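You operate a simulated robot arm through the tools that you are given. There is no shell and no other tool. Be economical: measure what you need, move in short steps, check, and stop when the job is done.

You are at the controls of a simulated robot arm. One attempt, no reset.

JOB
Fetch the blue dumpling plate from the top of the wide steel table and set it on top of the flat cover there.

It is judged by the outcome, as a careful person would: the job done as asked, and still so three seconds after it is handed in. It fails if anything else is knocked over, pushed out of place, dropped, spilled or broken. Lids that push on must go on centred and level and be pressed home; caps that screw on are set level and turned clockwise until they are tight.

ROBOT AND FRAMES
A 7-joint arm with a two-finger parallel gripper, fixed in place. Base frame: the origin is at the foot of the arm, x ahead of it, y to its left, z up; the work surface is at about z = 0. Readings come in m, degrees, newtons and seconds.
With the tool pointing down near the work surface it reaches from about 0.24 to 0.62 m from the base axis. Its first joint turns from -66.0 to 66.0 degrees. Payload 2.6 kg.
The tool frame sits at the grasp point between the pads (the TCP): z along the fingers, y along the line on which they close. The tips reach 0.03 m beyond it. The gripper opens to 0.094 m. The fingers are 0.028 m wide and 0.01 m thick; the gripper's body (0.05 by 0.096 m) begins 0.055 m behind the TCP.
Orientation is that of the tool frame in the base frame, as [roll, pitch, yaw] about the fixed x, y, z axes, in that order (R = Rz(yaw) Ry(pitch) Rx(roll)). With the fingers straight down and closing along the base's y, the tool's x points along the base's -x, its y along +y and its z along -z.

CONTROLS
- The arm moves only by the tool arm_command. Its argument "moves" is a list of rows, each a list of 7 numbers: the shift along the tool's x, y, z in m, then the turn, a rotation vector about the tool's x, y, z in degrees, then the opening in per cent of the stroke, from 0 (shut) to 100 (fully open). In form: [[tx, ty, tz, ax, ay, az, gripper], ...]. A call has 1 to 12 rows; each row is the pose to reach, as a shift and turn from the pose commanded when the call began, along the tool's axes at that moment. Rows are played at 5 a second. More than 0.05 m and 8.6 degrees between two rows, or a gripper value outside its range, and nothing of the call is played. Where a pose cannot be reached the arm comes as near as it can. A force on the tool above 40 N (or 10 N above the force at the start of the call, whichever is more), or a blocked arm, ends the call early, and 0.2 s more pass. Each finger travels about 0.072 m/s and halts on what it meets, pressing with about 27 N; the grip force reading is that of the motor and also rises with nothing between the fingers. The clock runs only during rows and for 0.2 s after the last one: add rows that repeat a pose to give the fingers time. The reply holds the time, the measured pose of the TCP, the force on the tool along the base axes, the opening and the grip force, in the units named above and with some noise.
- Cameras (640 x 400 px; columns grow to the right, rows downward): "scene" is fixed at [0.0325, 0.4257, 0.568]; the picture's right is [-0.82, -0.57, 0.00], its down [-0.31, 0.44, -0.84] and it looks along [0.48, -0.69, -0.54] (base axes); focal length 361 px, centre (320, 200). "wrist" rides on the gripper at [-0.037, 0, -0.058] in the tool frame; the picture's right is [0.00, -1.00, 0.00], its down [0.97, 0.00, -0.24] and it looks along [0.24, 0.00, 0.97] (tool axes); focal length 218 px, centre (320, 200). There is no depth. A picture from a camera that has moved, and an enlarged one, comes with that camera's place and axes in the base frame and with its lens.
- capture(camera): a new picture of that camera. The clock stands still meanwhile.
- inspect(camera, box): a new picture of the part [left, top, right, bottom] of that camera's present view, enlarged. The clock stands still meanwhile.
- finish_job(): hands the job in; it is judged then, once.

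Work in short steps. Places have to be worked out from the pictures, the camera data and where the tool is seen: move nearer, look again, correct. Check each grasp and each placing, and mend what went wrong. You have 90 turns and 42 pictures in all, those below and enlarged ones among them. Open the gripper and draw the arm clear of the work before you hand the job in, unless the task says otherwise; then end with one line.

The tools are called as name(argument=value, ...) on one line, values as JSON. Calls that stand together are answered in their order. arm_command: Moves the arm, as the interface text tells. Its arguments: {"type":"object","properties":{"moves":{"type":"array","items":{"type":"array","items":{"type":"number"}}}},"required":["moves"]} The other tools are called the same way: capture (camera) takes a picture; inspect (camera, box) takes an enlarged picture of a part of a camera's view; finish_job () hands the job in.

At the start:

```text
t: 0.0
position: [0.4006, -0.0506, 0.3471]
tool_rot: [180.0, 0.1, 180.0]
ft_force: [0.1, 0.2, 0.0]
finger_gap: 0.0939
grip_force: 0.0
```

scene: 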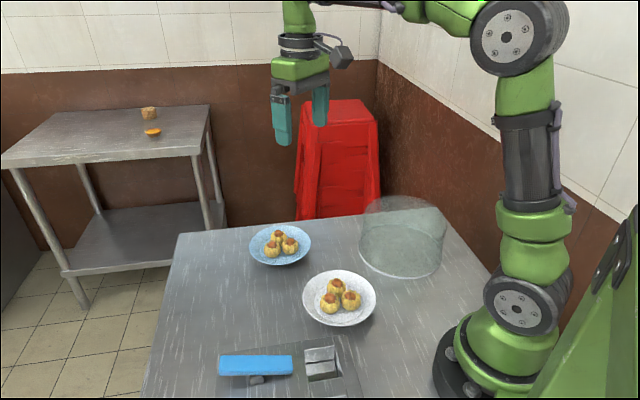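
wrist: 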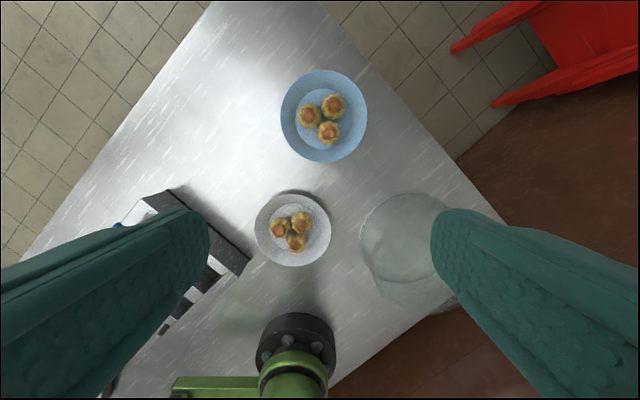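

I'll look closely at the blue plate and the cover before moving.

inspect(camera="scene", box=[230, 190, 470, 340])

inspect(camera="wrist", box=[230, 50, 486, 330])

```text
2.67 times, centred on (350, 265) of scene
camera zoom: at [0.0325, 0.4257, 0.568], right [-0.82, -0.57, 0.0], down [-0.31, 0.44, -0.84], along [0.48, -0.69, -0.54], focal length 964 px, centre (240, 27)
```

zoom: 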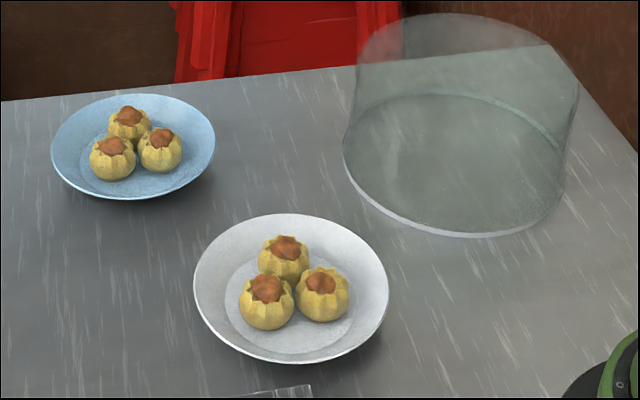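

```text
1.43 times, centred on (358, 190) of wrist
camera zoom: at [0.4373, -0.0492, 0.4055], right [0.0, -1.0, 0.0], down [-0.97, 0.0, 0.24], along [-0.24, 0.0, -0.97], focal length 312 px, centre (266, 214)
```

zoom: 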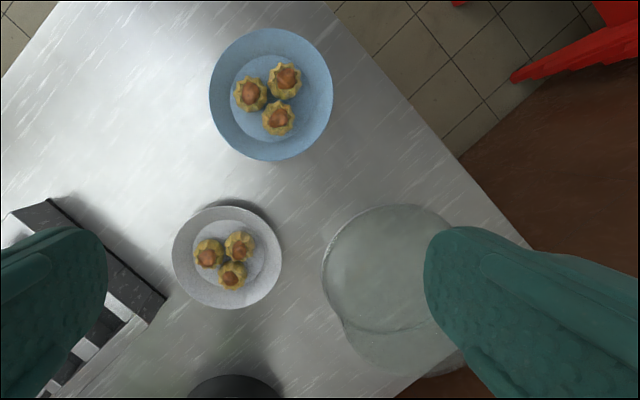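

The blue plate is about 0.14 m across, centred near (0.486, -0.058). It is too wide to span, so I'll need to grip it by the rim. The cover is a clear cylinder near (0.255, -0.22), about 0.1 m high. I'll check the plate's rim profile next.

inspect(camera="scene", box=[240, 215, 320, 275])

inspect(camera="wrist", box=[274, 62, 374, 170])

```text
6.67 times, centred on (280, 245) of scene
camera zoom: at [0.0325, 0.4257, 0.568], right [-0.82, -0.57, 0.0], down [-0.31, 0.44, -0.84], along [0.48, -0.69, -0.54], focal length 2409 px, centre (587, -100)
```

zoom: 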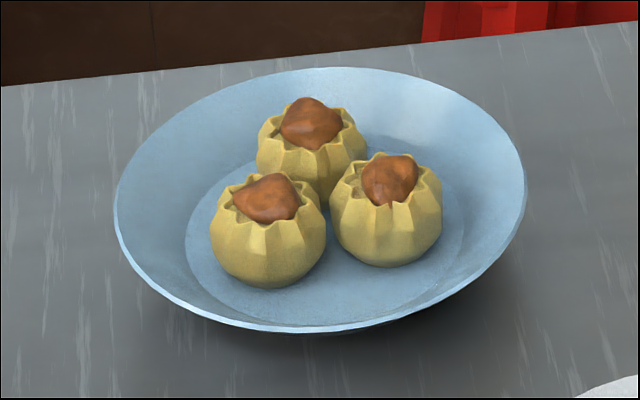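

```text
3.70 times, centred on (324, 116) of wrist
camera zoom: at [0.4373, -0.0492, 0.4055], right [0.0, -1.0, 0.0], down [-0.97, 0.0, 0.24], along [-0.24, 0.0, -0.97], focal length 808 px, centre (305, 511)
```

zoom: 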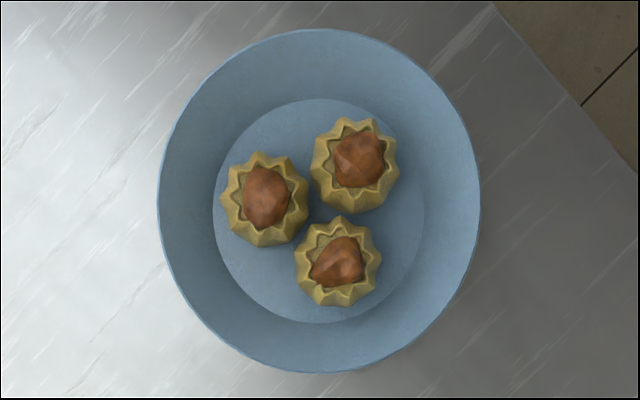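

The plate rim is about 0.071 m in radius and roughly 0.02 m high. Its wall is a cone sloping around 35°. I plan to pinch the wall from the +y side, with the fingers tilted parallel to it. First I'll move to a tilted pose standing off on the left.

arm_command(moves=[[-0.012, 0.023, 0.028, 7.5, 0, 0, 60], [-0.024, 0.046, 0.056, 15, 0, 0, 40], [-0.036, 0.069, 0.084, 22.5, 0, 0, 30], [-0.048, 0.092, 0.112, 30, 0, 0, 30], [-0.06, 0.115, 0.14, 37.5, 0, 0, 30], [-0.072, 0.138, 0.168, 45, 0, 0, 30], [-0.085, 0.16, 0.197, 52.5, 0, 0, 30], [-0.085, 0.16, 0.197, 55, 0, 0, 30], [-0.085, 0.16, 0.197, 55, 0, 0, 30]])

capture(camera="wrist")

capture(camera="scene")

```text
t: 2.0
position: [0.4841, 0.1097, 0.1482]
tool_rot: [-124.9, -0.1, -180.0]
ft_force: [0.2, -0.3, -0.5]
finger_gap: 0.0281
grip_force: 0.1
```

```text
35 pictures are left
camera wrist: at [0.5221, 0.1585, 0.1831], right [0.0, -0.57, 0.82], down [-0.97, 0.2, 0.14], along [-0.24, -0.8, -0.56], focal length 218 px, centre (320, 200)
```

wrist: 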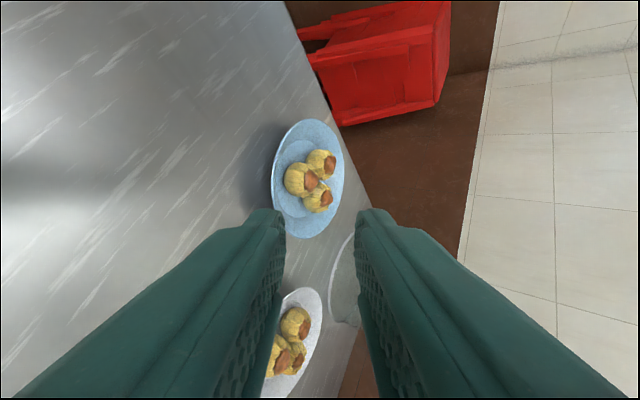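

```text
34 pictures are left
```

scene: 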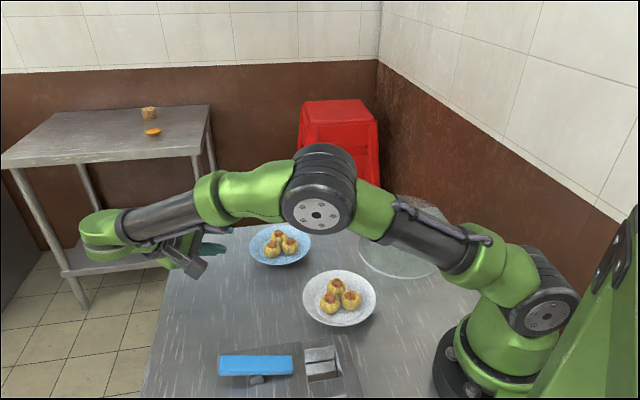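

The pose was reached. I'll lower to a near-grasp stand-off and look at the rim profile from there.

arm_command(moves=[[-0.001, 0.027, 0.025, 0, 0, 0, 30], [-0.002, 0.054, 0.05, 0, 0, 0, 25], [-0.002, 0.054, 0.05, 0, 0, 0, 25]])

inspect(camera="wrist", box=[220, 60, 420, 260])

inspect(camera="scene", box=[180, 200, 330, 300])

```text
t: 2.8
position: [0.4869, 0.0993, 0.0777]
tool_rot: [-125.0, 0.0, 180.0]
ft_force: [0.8, -0.4, 0.3]
finger_gap: 0.0237
grip_force: 0.0
```

```text
2.00 times, centred on (320, 160) of wrist
camera zoom: at [0.5241, 0.1482, 0.1102], right [0.0, -0.57, 0.82], down [-0.97, 0.2, 0.14], along [-0.24, -0.79, -0.56], focal length 436 px, centre (320, 280)
```

zoom: 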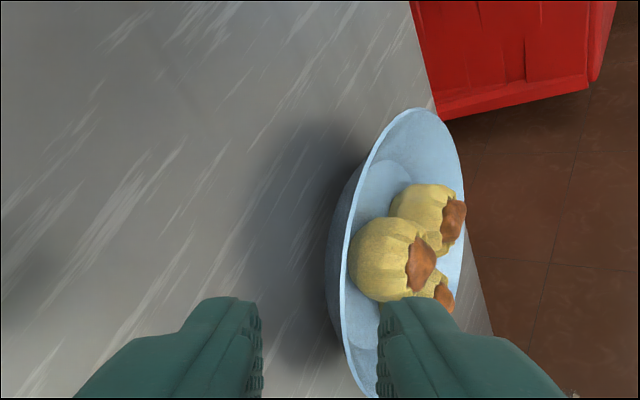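

```text
4.00 times, centred on (255, 250) of scene
camera zoom: at [0.0325, 0.4257, 0.568], right [-0.82, -0.57, 0.0], down [-0.31, 0.44, -0.84], along [0.48, -0.69, -0.54], focal length 1446 px, centre (580, 0)
```

zoom: 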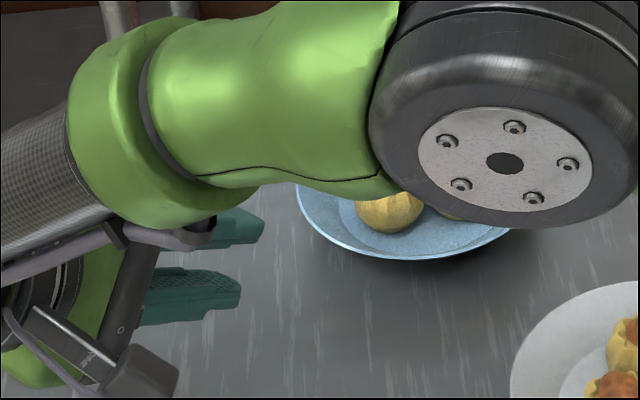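

The rim passes between the fingers. The wall looks steeper than I assumed: I see its underside, so it is about 42°, with the rim at z ≈ 0.026. I'll reduce the tilt to match, move closer and look again.

arm_command(moves=[[0.003, -0.005, 0.016, -3.5, 0, 0, 22], [0.0056, -0.0105, 0.034, -7, 0, 0, 18], [0.0056, -0.0105, 0.0484, -7, 0, 0, 18], [0.0056, -0.0105, 0.0484, -7, 0, 0, 18]])

inspect(camera="wrist", box=[240, 100, 400, 260])

inspect(camera="scene", box=[200, 200, 320, 280])

```text
t: 3.8
position: [0.4812, 0.0544, 0.0576]
tool_rot: [-132.0, 0.0, -180.0]
ft_force: [0.4, -0.1, 0.2]
finger_gap: 0.0172
grip_force: 0.2
```

```text
2.50 times, centred on (320, 180) of wrist
camera zoom: at [0.5185, 0.0979, 0.0965], right [0.0, -0.67, 0.74], down [-0.97, 0.18, 0.16], along [-0.24, -0.72, -0.65], focal length 546 px, centre (320, 250)
```

zoom: 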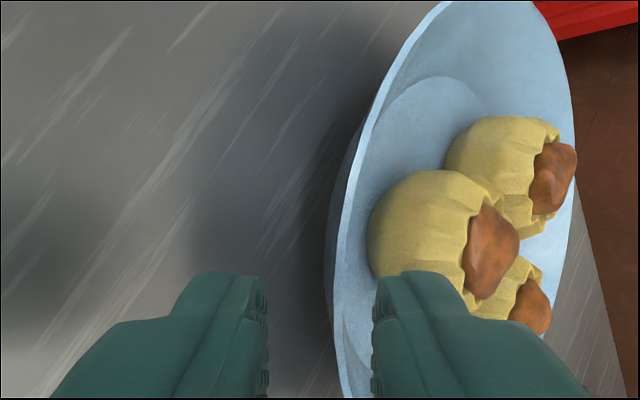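

```text
5.00 times, centred on (260, 240) of scene
camera zoom: at [0.0325, 0.4257, 0.568], right [-0.82, -0.57, 0.0], down [-0.31, 0.44, -0.84], along [0.48, -0.69, -0.54], focal length 1807 px, centre (620, 0)
```

zoom: 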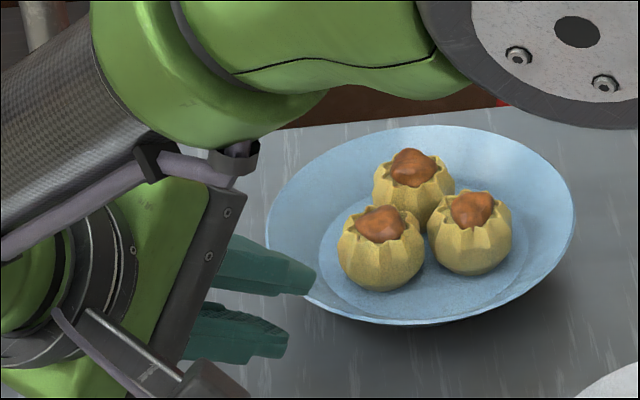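

The rim height is confirmed at about 0.026, and it sits about 3.5 mm off the finger mid-line towards the upper finger. I'll centre it, narrow the opening, slide in about 34 mm along the wall and check.

arm_command(moves=[[0, -0.0035, 0, 0, 0, 0, 15], [0, -0.0035, 0.012, 0, 0, 0, 15], [0, -0.0035, 0.022, 0, 0, 0, 15], [0, -0.0035, 0.022, 0, 0, 0, 15]])

inspect(camera="wrist", box=[240, 140, 400, 260])

```text
t: 4.8
position: [0.4807, 0.0357, 0.0457]
tool_rot: [-132.0, 0.1, 180.0]
ft_force: [-0.3, 0.1, -0.3]
finger_gap: 0.014
grip_force: 0.0
```

```text
3.33 times, centred on (320, 200) of wrist
camera zoom: at [0.5186, 0.0793, 0.0845], right [0.0, -0.67, 0.74], down [-0.97, 0.18, 0.16], along [-0.24, -0.72, -0.65], focal length 728 px, centre (320, 200)
```

zoom: 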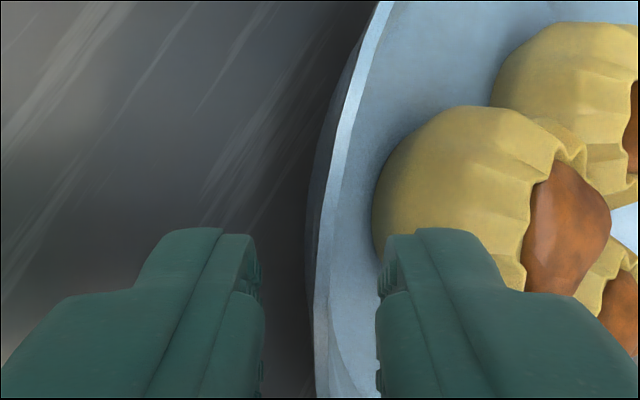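

The rim is centred between the fingers and the underside is clear. I'll advance a further 12 mm.

arm_command(moves=[[0, 0, 0.006, 0, 0, 0, 15], [0, 0, 0.012, 0, 0, 0, 15], [0, 0, 0.012, 0, 0, 0, 15]])

inspect(camera="wrist", box=[240, 140, 400, 260])

inspect(camera="scene", box=[220, 210, 310, 270])

```text
t: 5.6
position: [0.4818, 0.0249, 0.0376]
tool_rot: [-132.0, 0.1, 180.0]
ft_force: [0.3, 0.3, -0.2]
finger_gap: 0.014
grip_force: 0.0
```

```text
3.33 times, centred on (320, 200) of wrist
camera zoom: at [0.5187, 0.0702, 0.0768], right [0.0, -0.67, 0.74], down [-0.97, 0.18, 0.16], along [-0.24, -0.72, -0.65], focal length 728 px, centre (320, 200)
```

zoom: 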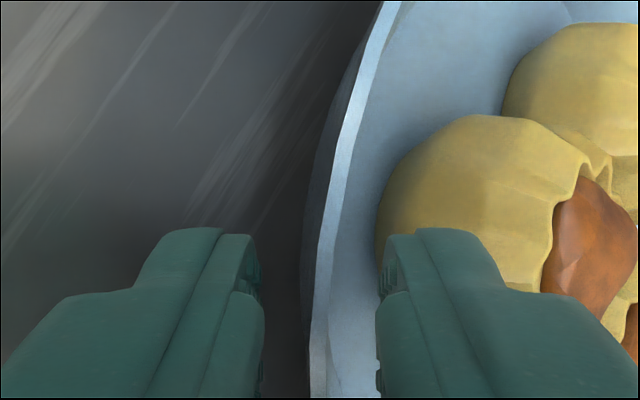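

```text
6.67 times, centred on (265, 240) of scene
camera zoom: at [0.0325, 0.4257, 0.568], right [-0.82, -0.57, 0.0], down [-0.31, 0.44, -0.84], along [0.48, -0.69, -0.54], focal length 2409 px, centre (687, -67)
```

zoom: 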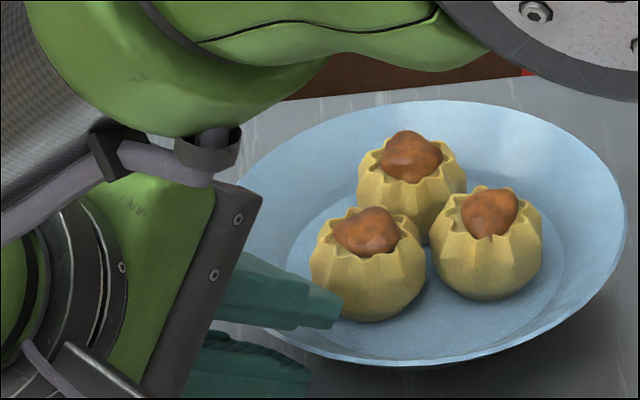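

The fingertips are about 15 mm in, straddling the wall, with a small clearance to the dumpling. I'll close.

arm_command(moves=[[0, 0, 0, 0, 0, 0, 8], [0, 0, 0, 0, 0, 0, 4], [0, 0, 0, 0, 0, 0, 0], [0, 0, 0, 0, 0, 0, 0], [0, 0, 0, 0, 0, 0, 0]])

inspect(camera="wrist", box=[220, 60, 420, 260])

inspect(camera="scene", box=[220, 210, 310, 270])

```text
t: 6.8
position: [0.4811, 0.026, 0.0383]
tool_rot: [-132.0, 0.0, 180.0]
ft_force: [-0.1, -1.6, 5.5]
finger_gap: 0.0062
grip_force: 26.8
```

```text
2.00 times, centred on (320, 160) of wrist
camera zoom: at [0.5189, 0.0703, 0.0773], right [0.0, -0.67, 0.74], down [-0.97, 0.18, 0.16], along [-0.24, -0.72, -0.65], focal length 436 px, centre (320, 280)
```

zoom: 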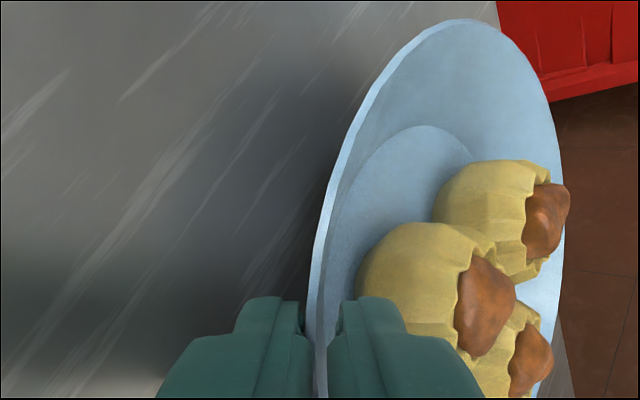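

```text
6.67 times, centred on (265, 240) of scene
camera zoom: at [0.0325, 0.4257, 0.568], right [-0.82, -0.57, 0.0], down [-0.31, 0.44, -0.84], along [0.48, -0.69, -0.54], focal length 2409 px, centre (687, -67)
```

zoom: 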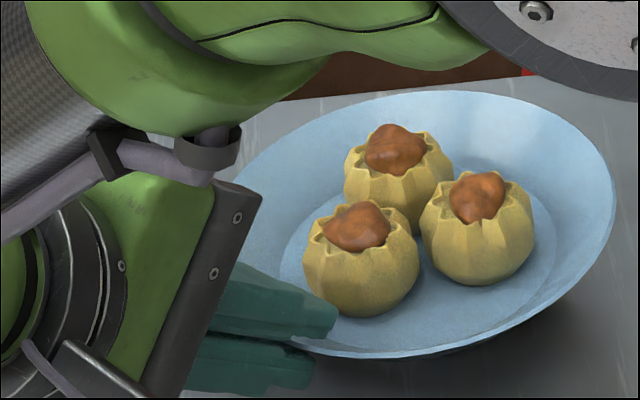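

The grip holds at 27 N with a 6 mm gap. The plate's far side has tipped up a little because the wall is steeper than the pads. I'll lift slightly and measure the tilt.

arm_command(moves=[[0, -0.0055, -0.005, 0, 0, 0, 0], [0, -0.011, -0.01, 0, 0, 0, 0], [0, -0.0165, -0.015, 0, 0, 0, 0], [0, -0.0223, -0.0201, 0, 0, 0, 0], [0, -0.0223, -0.0201, 0, 0, 0, 0]])

capture(camera="wrist")

inspect(camera="scene", box=[220, 195, 340, 275])

```text
t: 8.0
position: [0.4818, 0.0276, 0.0679]
tool_rot: [-132.1, 0.0, -180.0]
ft_force: [-0.4, 0.2, -2.0]
finger_gap: 0.0059
grip_force: 26.8
```

```text
24 pictures are left
camera wrist: at [0.5185, 0.0709, 0.107], right [0.0, -0.67, 0.74], down [-0.97, 0.18, 0.16], along [-0.24, -0.72, -0.65], focal length 218 px, centre (320, 200)
```

wrist: 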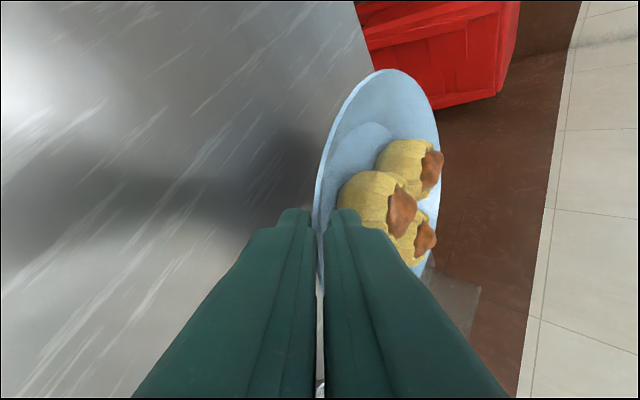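

```text
5.00 times, centred on (280, 235) of scene
camera zoom: at [0.0326, 0.4257, 0.568], right [-0.82, -0.57, 0.0], down [-0.31, 0.44, -0.84], along [0.48, -0.69, -0.54], focal length 1807 px, centre (520, 25)
```

zoom: 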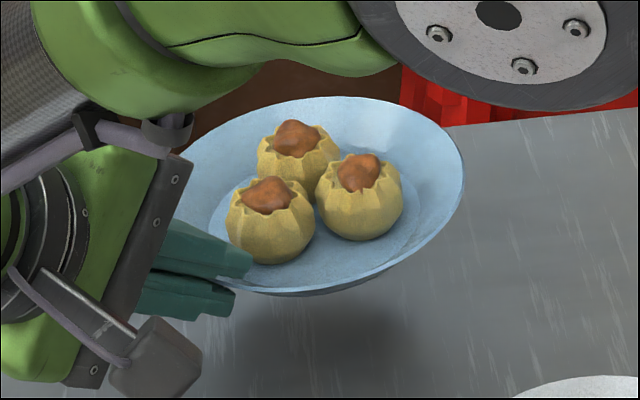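

The plate is held (about 2 N). Its far side is roughly 3° high. I'll level it while lifting gently to carrying height.

arm_command(moves=[[0, -0.006, -0.0054, -0.5, 0, 0, 0], [0, -0.016, -0.0144, -1, 0, 0, 0], [0, -0.028, -0.0252, -1.5, 0, 0, 0], [0, -0.042, -0.0378, -2, 0, 0, 0], [0, -0.056, -0.0504, -2.5, 0, 0, 0], [0, -0.07, -0.063, -3, 0, 0, 0], [0, -0.083, -0.0747, -3, 0, 0, 0], [0, -0.092, -0.0828, -3, 0, 0, 0], [0, -0.0966, -0.087, -3, 0, 0, 0], [0, -0.0966, -0.087, -3, 0, 0, 0]])

capture(camera="wrist")

capture(camera="scene")

```text
t: 10.2
position: [0.4818, 0.0255, 0.198]
tool_rot: [-135.1, 0.0, -179.9]
ft_force: [-0.2, -0.4, -1.1]
finger_gap: 0.0062
grip_force: 27.0
```

```text
22 pictures are left
camera wrist: at [0.5187, 0.0685, 0.2391], right [0.0, -0.71, 0.71], down [-0.97, 0.17, 0.17], along [-0.24, -0.69, -0.69], focal length 218 px, centre (320, 200)
```

wrist: 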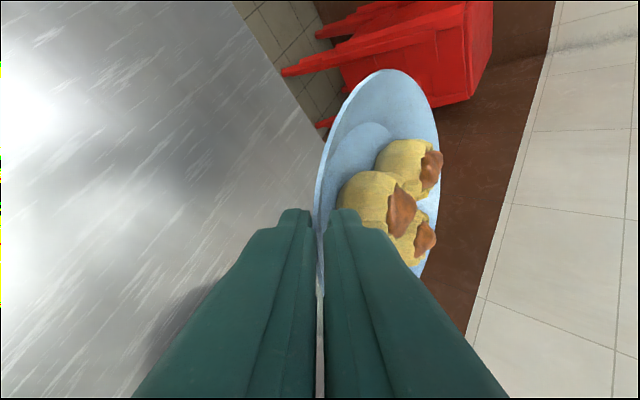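

```text
21 pictures are left
```

scene: 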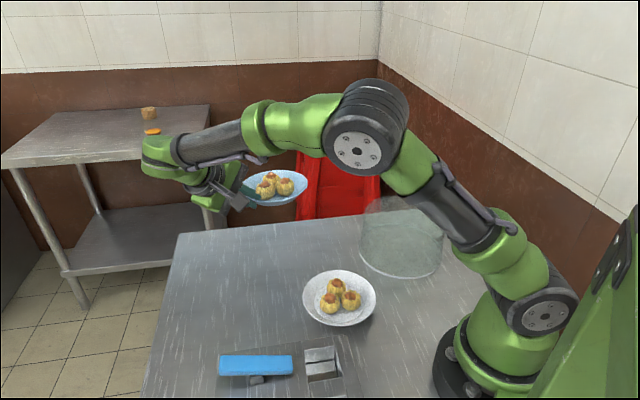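

The plate is steady in the grip. Next I'll measure the cover, which is still mostly unobstructed in the scene view.

inspect(camera="scene", box=[340, 180, 460, 290])

inspect(camera="scene", box=[220, 150, 320, 220])

```text
3.64 times, centred on (400, 235) of scene
camera zoom: at [0.0326, 0.4257, 0.568], right [-0.82, -0.57, 0.0], down [-0.31, 0.44, -0.84], along [0.48, -0.69, -0.54], focal length 1314 px, centre (29, 73)
```

zoom: 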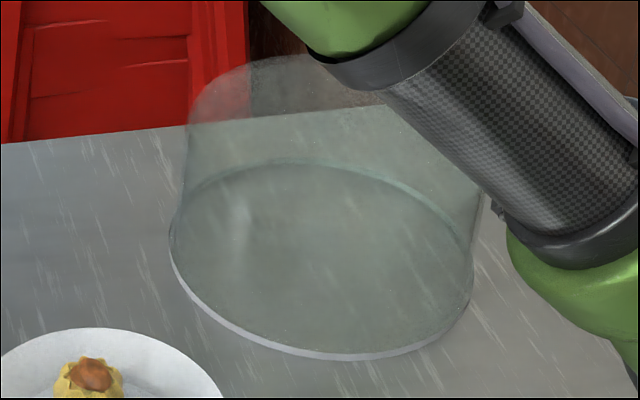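

```text
5.71 times, centred on (270, 185) of scene
camera zoom: at [0.0326, 0.4257, 0.568], right [-0.82, -0.57, 0.0], down [-0.31, 0.44, -0.84], along [0.48, -0.69, -0.54], focal length 2065 px, centre (606, 286)
```

zoom: 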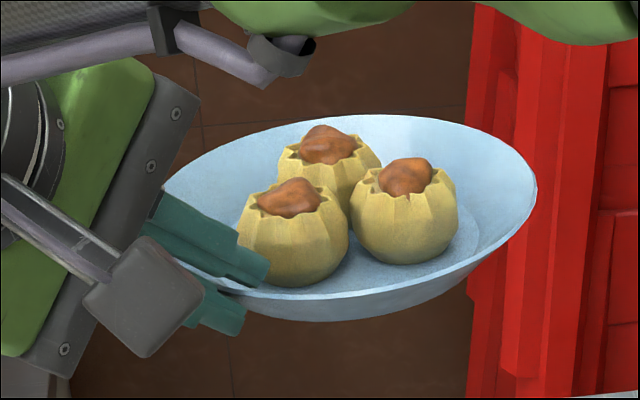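

The cover's top is about 0.10 m high and centred near (0.256, -0.226). The plate hangs level within about 2°, with its bottom at z ≈ 0.16. I'll swing around the base axis while drawing inwards, which keeps the plate level.

arm_command(moves=[[0.0039, -0.0058, 0.0058, 0, 0.74, 0.74, 0], [0.0135, -0.019, 0.019, 0, 2.46, 2.46, 0], [0.0283, -0.0367, 0.0367, 0, 4.92, 4.92, 0], [0.0461, -0.0547, 0.0547, 0, 7.63, 7.63, 0], [0.0652, -0.0712, 0.0712, 0, 10.34, 10.34, 0], [0.0855, -0.086, 0.086, 0, 13.04, 13.04, 0], [0.1065, -0.0992, 0.0992, 0, 15.75, 15.75, 0], [0.1283, -0.1107, 0.1107, 0, 18.46, 18.46, 0], [0.1485, -0.1197, 0.1197, 0, 20.92, 20.92, 0], [0.1648, -0.126, 0.126, 0, 22.88, 22.88, 0], [0.175, -0.1294, 0.1294, 0, 24.11, 24.11, 0], [0.1791, -0.1307, 0.1307, 0, 24.61, 24.61, 0]])

capture(camera="scene")

capture(camera="wrist")

```text
t: 12.8
position: [0.3018, -0.1588, 0.198]
tool_rot: [-135.0, 0.1, 145.2]
ft_force: [-0.4, -0.7, -1.4]
finger_gap: 0.0059
grip_force: 27.1
```

```text
18 pictures are left
```

scene: 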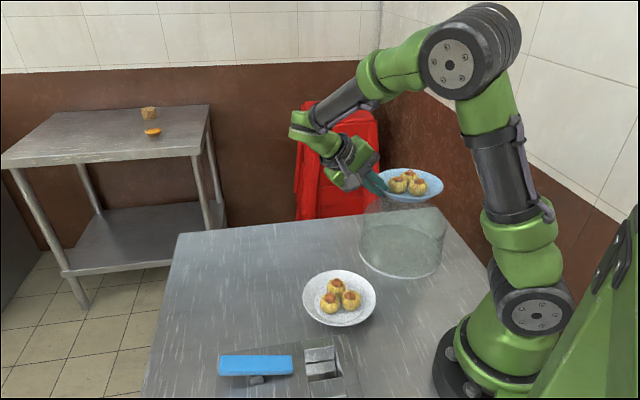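

```text
17 pictures are left
camera wrist: at [0.3558, -0.1445, 0.2389], right [-0.4, -0.58, 0.71], down [-0.7, 0.69, 0.17], along [-0.59, -0.43, -0.69], focal length 218 px, centre (320, 200)
```

wrist: 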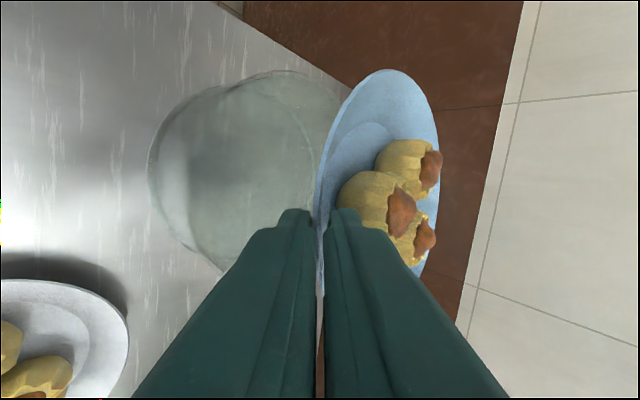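

The plate is now over the cover region. I'll inspect its alignment and the cover's top edge before lowering.

inspect(camera="scene", box=[340, 155, 460, 285])

inspect(camera="wrist", box=[130, 40, 450, 290])

```text
3.08 times, centred on (400, 220) of scene
camera zoom: at [0.0325, 0.4257, 0.568], right [-0.82, -0.57, 0.0], down [-0.31, 0.44, -0.84], along [0.48, -0.69, -0.54], focal length 1112 px, centre (74, 138)
```

zoom: 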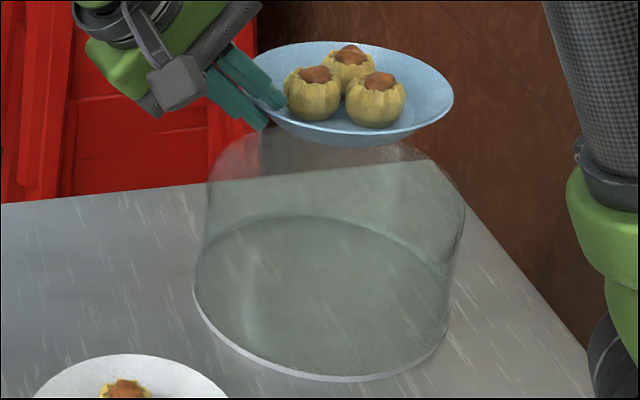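

```text
1.60 times, centred on (290, 165) of wrist
camera zoom: at [0.3558, -0.1445, 0.2389], right [-0.4, -0.58, 0.71], down [-0.7, 0.69, 0.17], along [-0.59, -0.43, -0.69], focal length 349 px, centre (368, 256)
```

zoom: 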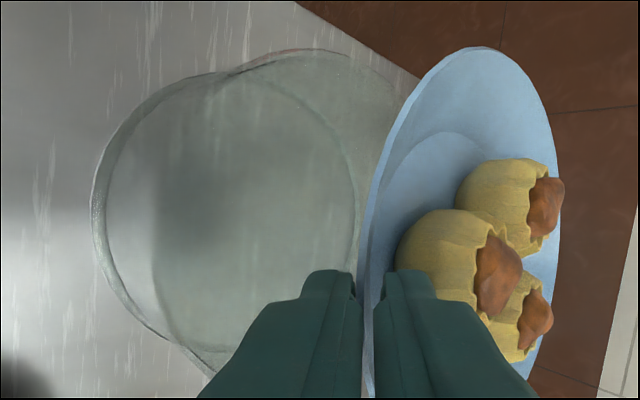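

Refined estimate for the cover: centre about (0.258, -0.232), top radius about 0.09. The plate projects level, about 6 mm off that centre. I'll correct this and lower 4 cm.

arm_command(moves=[[-0.002, 0.002, 0.004, 0, 0, 0, 0], [-0.0046, 0.006, 0.011, 0, 0, 0, 0], [-0.0046, 0.013, 0.018, 0, 0, 0, 0], [-0.0046, 0.02, 0.025, 0, 0, 0, 0], [-0.0046, 0.0256, 0.031, 0, 0, 0, 0], [-0.0046, 0.0256, 0.031, 0, 0, 0, 0]])

inspect(camera="scene", box=[340, 155, 460, 285])

inspect(camera="wrist", box=[130, 40, 450, 290])

```text
t: 14.2
position: [0.3048, -0.1639, 0.1583]
tool_rot: [-135.0, 0.0, 145.2]
ft_force: [0.0, 0.1, -2.3]
finger_gap: 0.0059
grip_force: 27.1
```

```text
3.08 times, centred on (400, 220) of scene
camera zoom: at [0.0325, 0.4257, 0.568], right [-0.82, -0.57, 0.0], down [-0.31, 0.44, -0.84], along [0.48, -0.69, -0.54], focal length 1112 px, centre (74, 138)
```

zoom: 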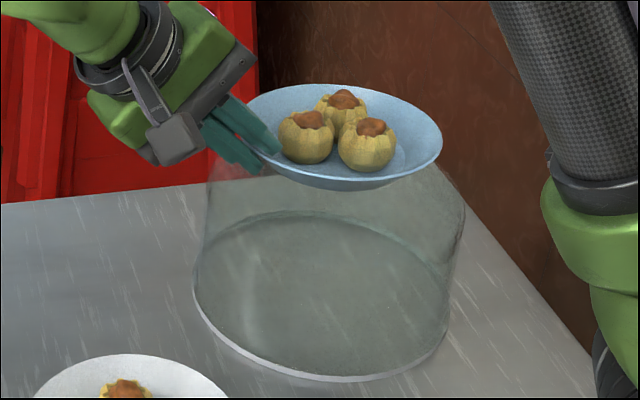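

```text
1.60 times, centred on (290, 165) of wrist
camera zoom: at [0.358, -0.15, 0.1991], right [-0.4, -0.58, 0.71], down [-0.7, 0.69, 0.17], along [-0.59, -0.43, -0.69], focal length 349 px, centre (368, 256)
```

zoom: 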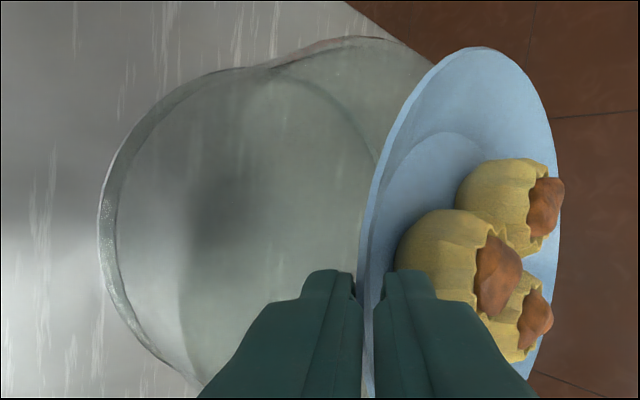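

Aligned: the plate projects centrally over the cover. I'll lower another 14 mm slowly.

arm_command(moves=[[0, 0.0025, 0.0025, 0, 0, 0, 0], [0, 0.005, 0.005, 0, 0, 0, 0], [0, 0.0075, 0.0075, 0, 0, 0, 0], [0, 0.01, 0.01, 0, 0, 0, 0]])

inspect(camera="scene", box=[355, 170, 455, 240])

```text
t: 15.2
position: [0.3042, -0.1629, 0.1434]
tool_rot: [-135.1, 0.0, 145.3]
ft_force: [-0.1, -0.3, -1.8]
finger_gap: 0.0061
grip_force: 27.1
```

```text
5.71 times, centred on (405, 205) of scene
camera zoom: at [0.0325, 0.4257, 0.568], right [-0.82, -0.57, 0.0], down [-0.31, 0.44, -0.84], along [0.48, -0.69, -0.54], focal length 2065 px, centre (-166, 171)
```

zoom: 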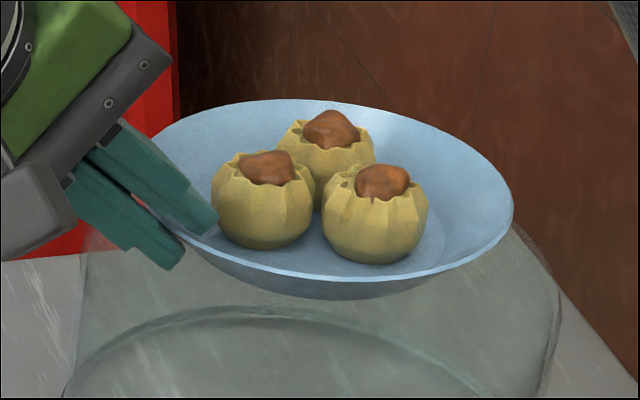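

No contact yet. I'll keep descending in small steps and watch the force.

arm_command(moves=[[0, 0.0011, 0.0011, 0, 0, 0, 0], [0, 0.0021, 0.0021, 0, 0, 0, 0], [0, 0.0032, 0.0032, 0, 0, 0, 0]])

```text
t: 16.0
position: [0.3054, -0.1645, 0.14]
tool_rot: [-135.0, 0.1, 145.3]
ft_force: [0.8, 2.9, 7.4]
finger_gap: 0.0063
grip_force: 27.4
```

Contact: upward force has gone from -2 to +7 N at TCP z ≈ 0.140, as predicted. I'll check how it sits before releasing.

inspect(camera="scene", box=[355, 170, 455, 240])

inspect(camera="wrist", box=[220, 60, 450, 260])

```text
5.71 times, centred on (405, 205) of scene
camera zoom: at [0.0325, 0.4257, 0.568], right [-0.82, -0.57, 0.0], down [-0.31, 0.44, -0.84], along [0.48, -0.69, -0.54], focal length 2065 px, centre (-166, 171)
```

zoom: 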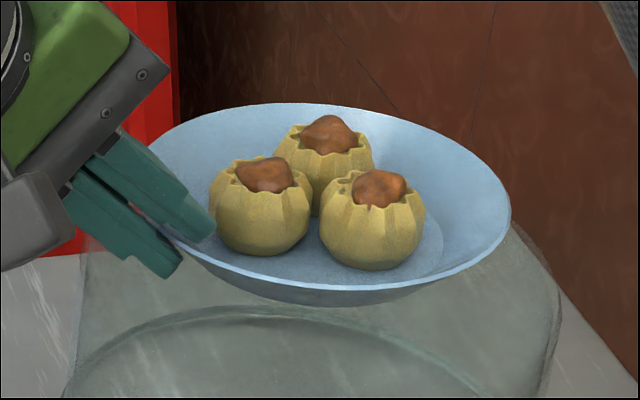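

```text
2.00 times, centred on (335, 160) of wrist
camera zoom: at [0.3585, -0.1505, 0.1811], right [-0.4, -0.58, 0.71], down [-0.7, 0.69, 0.17], along [-0.59, -0.43, -0.69], focal length 436 px, centre (290, 280)
```

zoom: 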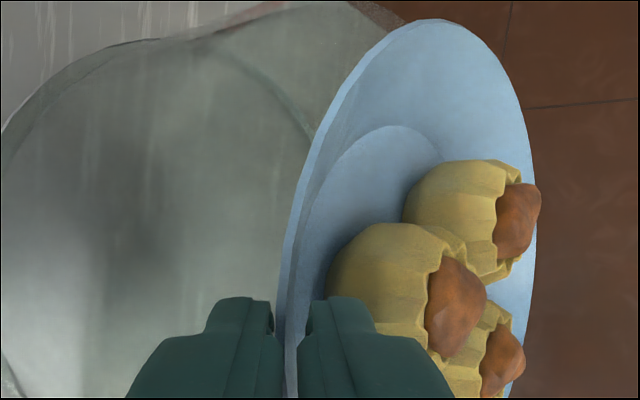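

The plate is level and resting on the cover. I'll release gently with a small opening.

arm_command(moves=[[0, 0, 0, 0, 0, 0, 8], [0, 0, 0, 0, 0, 0, 10], [0, 0, 0, 0, 0, 0, 12], [0, 0, 0, 0, 0, 0, 12]])

inspect(camera="scene", box=[355, 170, 455, 240])

inspect(camera="wrist", box=[220, 60, 450, 260])

```text
t: 17.0
position: [0.3044, -0.164, 0.1407]
tool_rot: [-135.0, 0.0, 145.2]
ft_force: [0.4, 0.3, -0.8]
finger_gap: 0.0112
grip_force: 0.1
```

```text
5.71 times, centred on (405, 205) of scene
camera zoom: at [0.0325, 0.4257, 0.568], right [-0.82, -0.57, 0.0], down [-0.31, 0.44, -0.84], along [0.48, -0.69, -0.54], focal length 2065 px, centre (-166, 171)
```

zoom: 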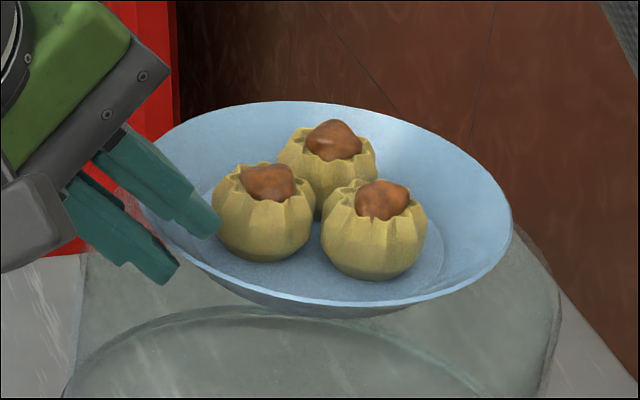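

```text
2.00 times, centred on (335, 160) of wrist
camera zoom: at [0.358, -0.1505, 0.1806], right [-0.4, -0.58, 0.71], down [-0.7, 0.69, 0.17], along [-0.59, -0.43, -0.69], focal length 436 px, centre (290, 280)
```

zoom: 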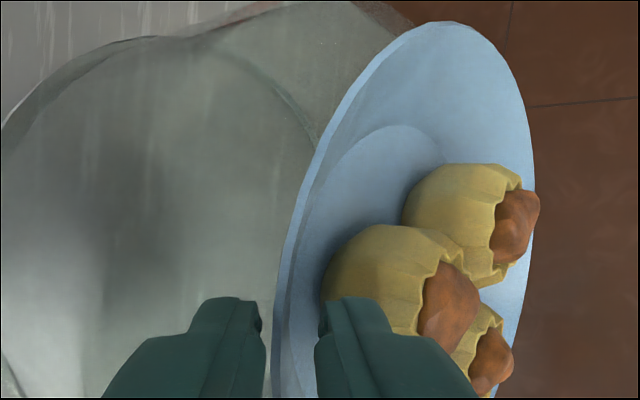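

The plate settled and the fingers are free on both sides. I'll withdraw straight back along the finger axis.

arm_command(moves=[[0, 0, -0.005, 0, 0, 0, 13], [0, 0, -0.012, 0, 0, 0, 13], [0, 0, -0.022, 0, 0, 0, 13], [0, 0, -0.035, 0, 0, 0, 13], [0, 0, -0.05, 0, 0, 0, 20]])

capture(camera="scene")

```text
t: 18.2
position: [0.3233, -0.1347, 0.1742]
tool_rot: [-135.0, 0.1, 145.2]
ft_force: [0.6, 0.6, 1.1]
finger_gap: 0.0187
grip_force: 0.1
```

```text
7 pictures are left
```

scene: 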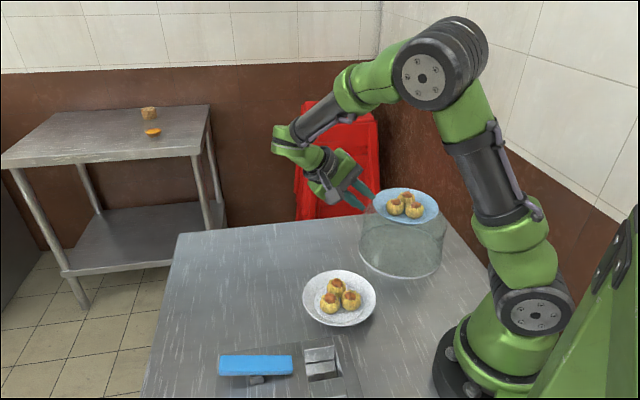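

The plate is sitting on the cover. I'll draw the arm further back and up, opening the gripper, then do a final check.

arm_command(moves=[[0, -0.01, -0.03, 0, 0, 0, 30], [0, -0.03, -0.06, 0, 0, 0, 50], [0, -0.05, -0.09, 0, 0, 0, 70], [0, -0.07, -0.11, 0, 0, 0, 100], [0, -0.07, -0.11, 0, 0, 0, 100], [0, -0.07, -0.11, 0, 0, 0, 100]])

inspect(camera="scene", box=[340, 165, 460, 285])

capture(camera="scene")

```text
t: 19.6
position: [0.3406, -0.1137, 0.3025]
tool_rot: [-135.0, 0.1, 145.2]
ft_force: [0.4, -0.4, -0.8]
finger_gap: 0.0942
grip_force: 0.2
```

```text
3.33 times, centred on (400, 225) of scene
camera zoom: at [0.0325, 0.4257, 0.568], right [-0.82, -0.57, 0.0], down [-0.31, 0.44, -0.84], along [0.48, -0.69, -0.54], focal length 1205 px, centre (53, 117)
```

zoom: 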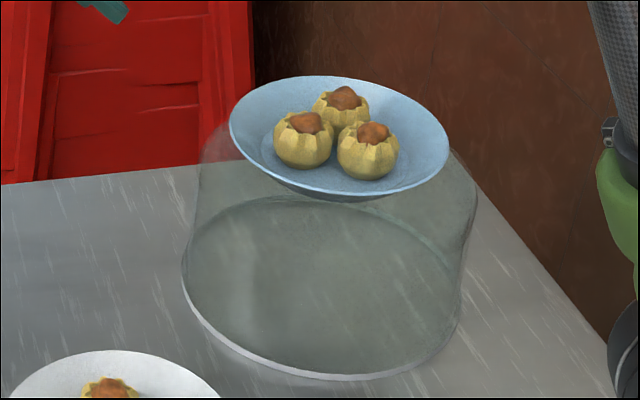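

```text
5 pictures are left
```

scene: 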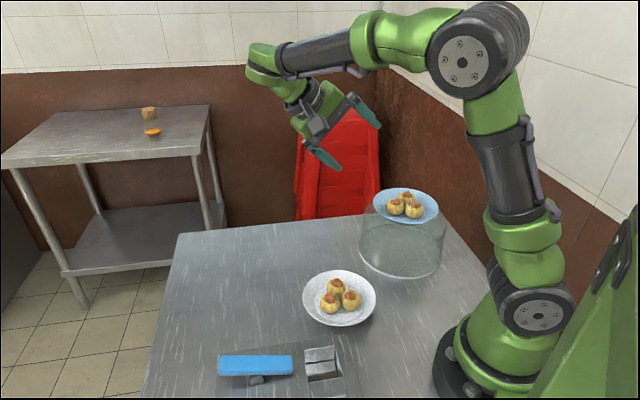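

The plate rests steadily on the cover with all three dumplings. The cover and the other items haven't moved, and the arm is clear, so I'm handing in.

finish_job()

```text
The job is handed in.
```

The blue dumpling plate is now on top of the flat cover with all three dumplings still on it, nothing else was moved, and the arm is clear with its gripper open.
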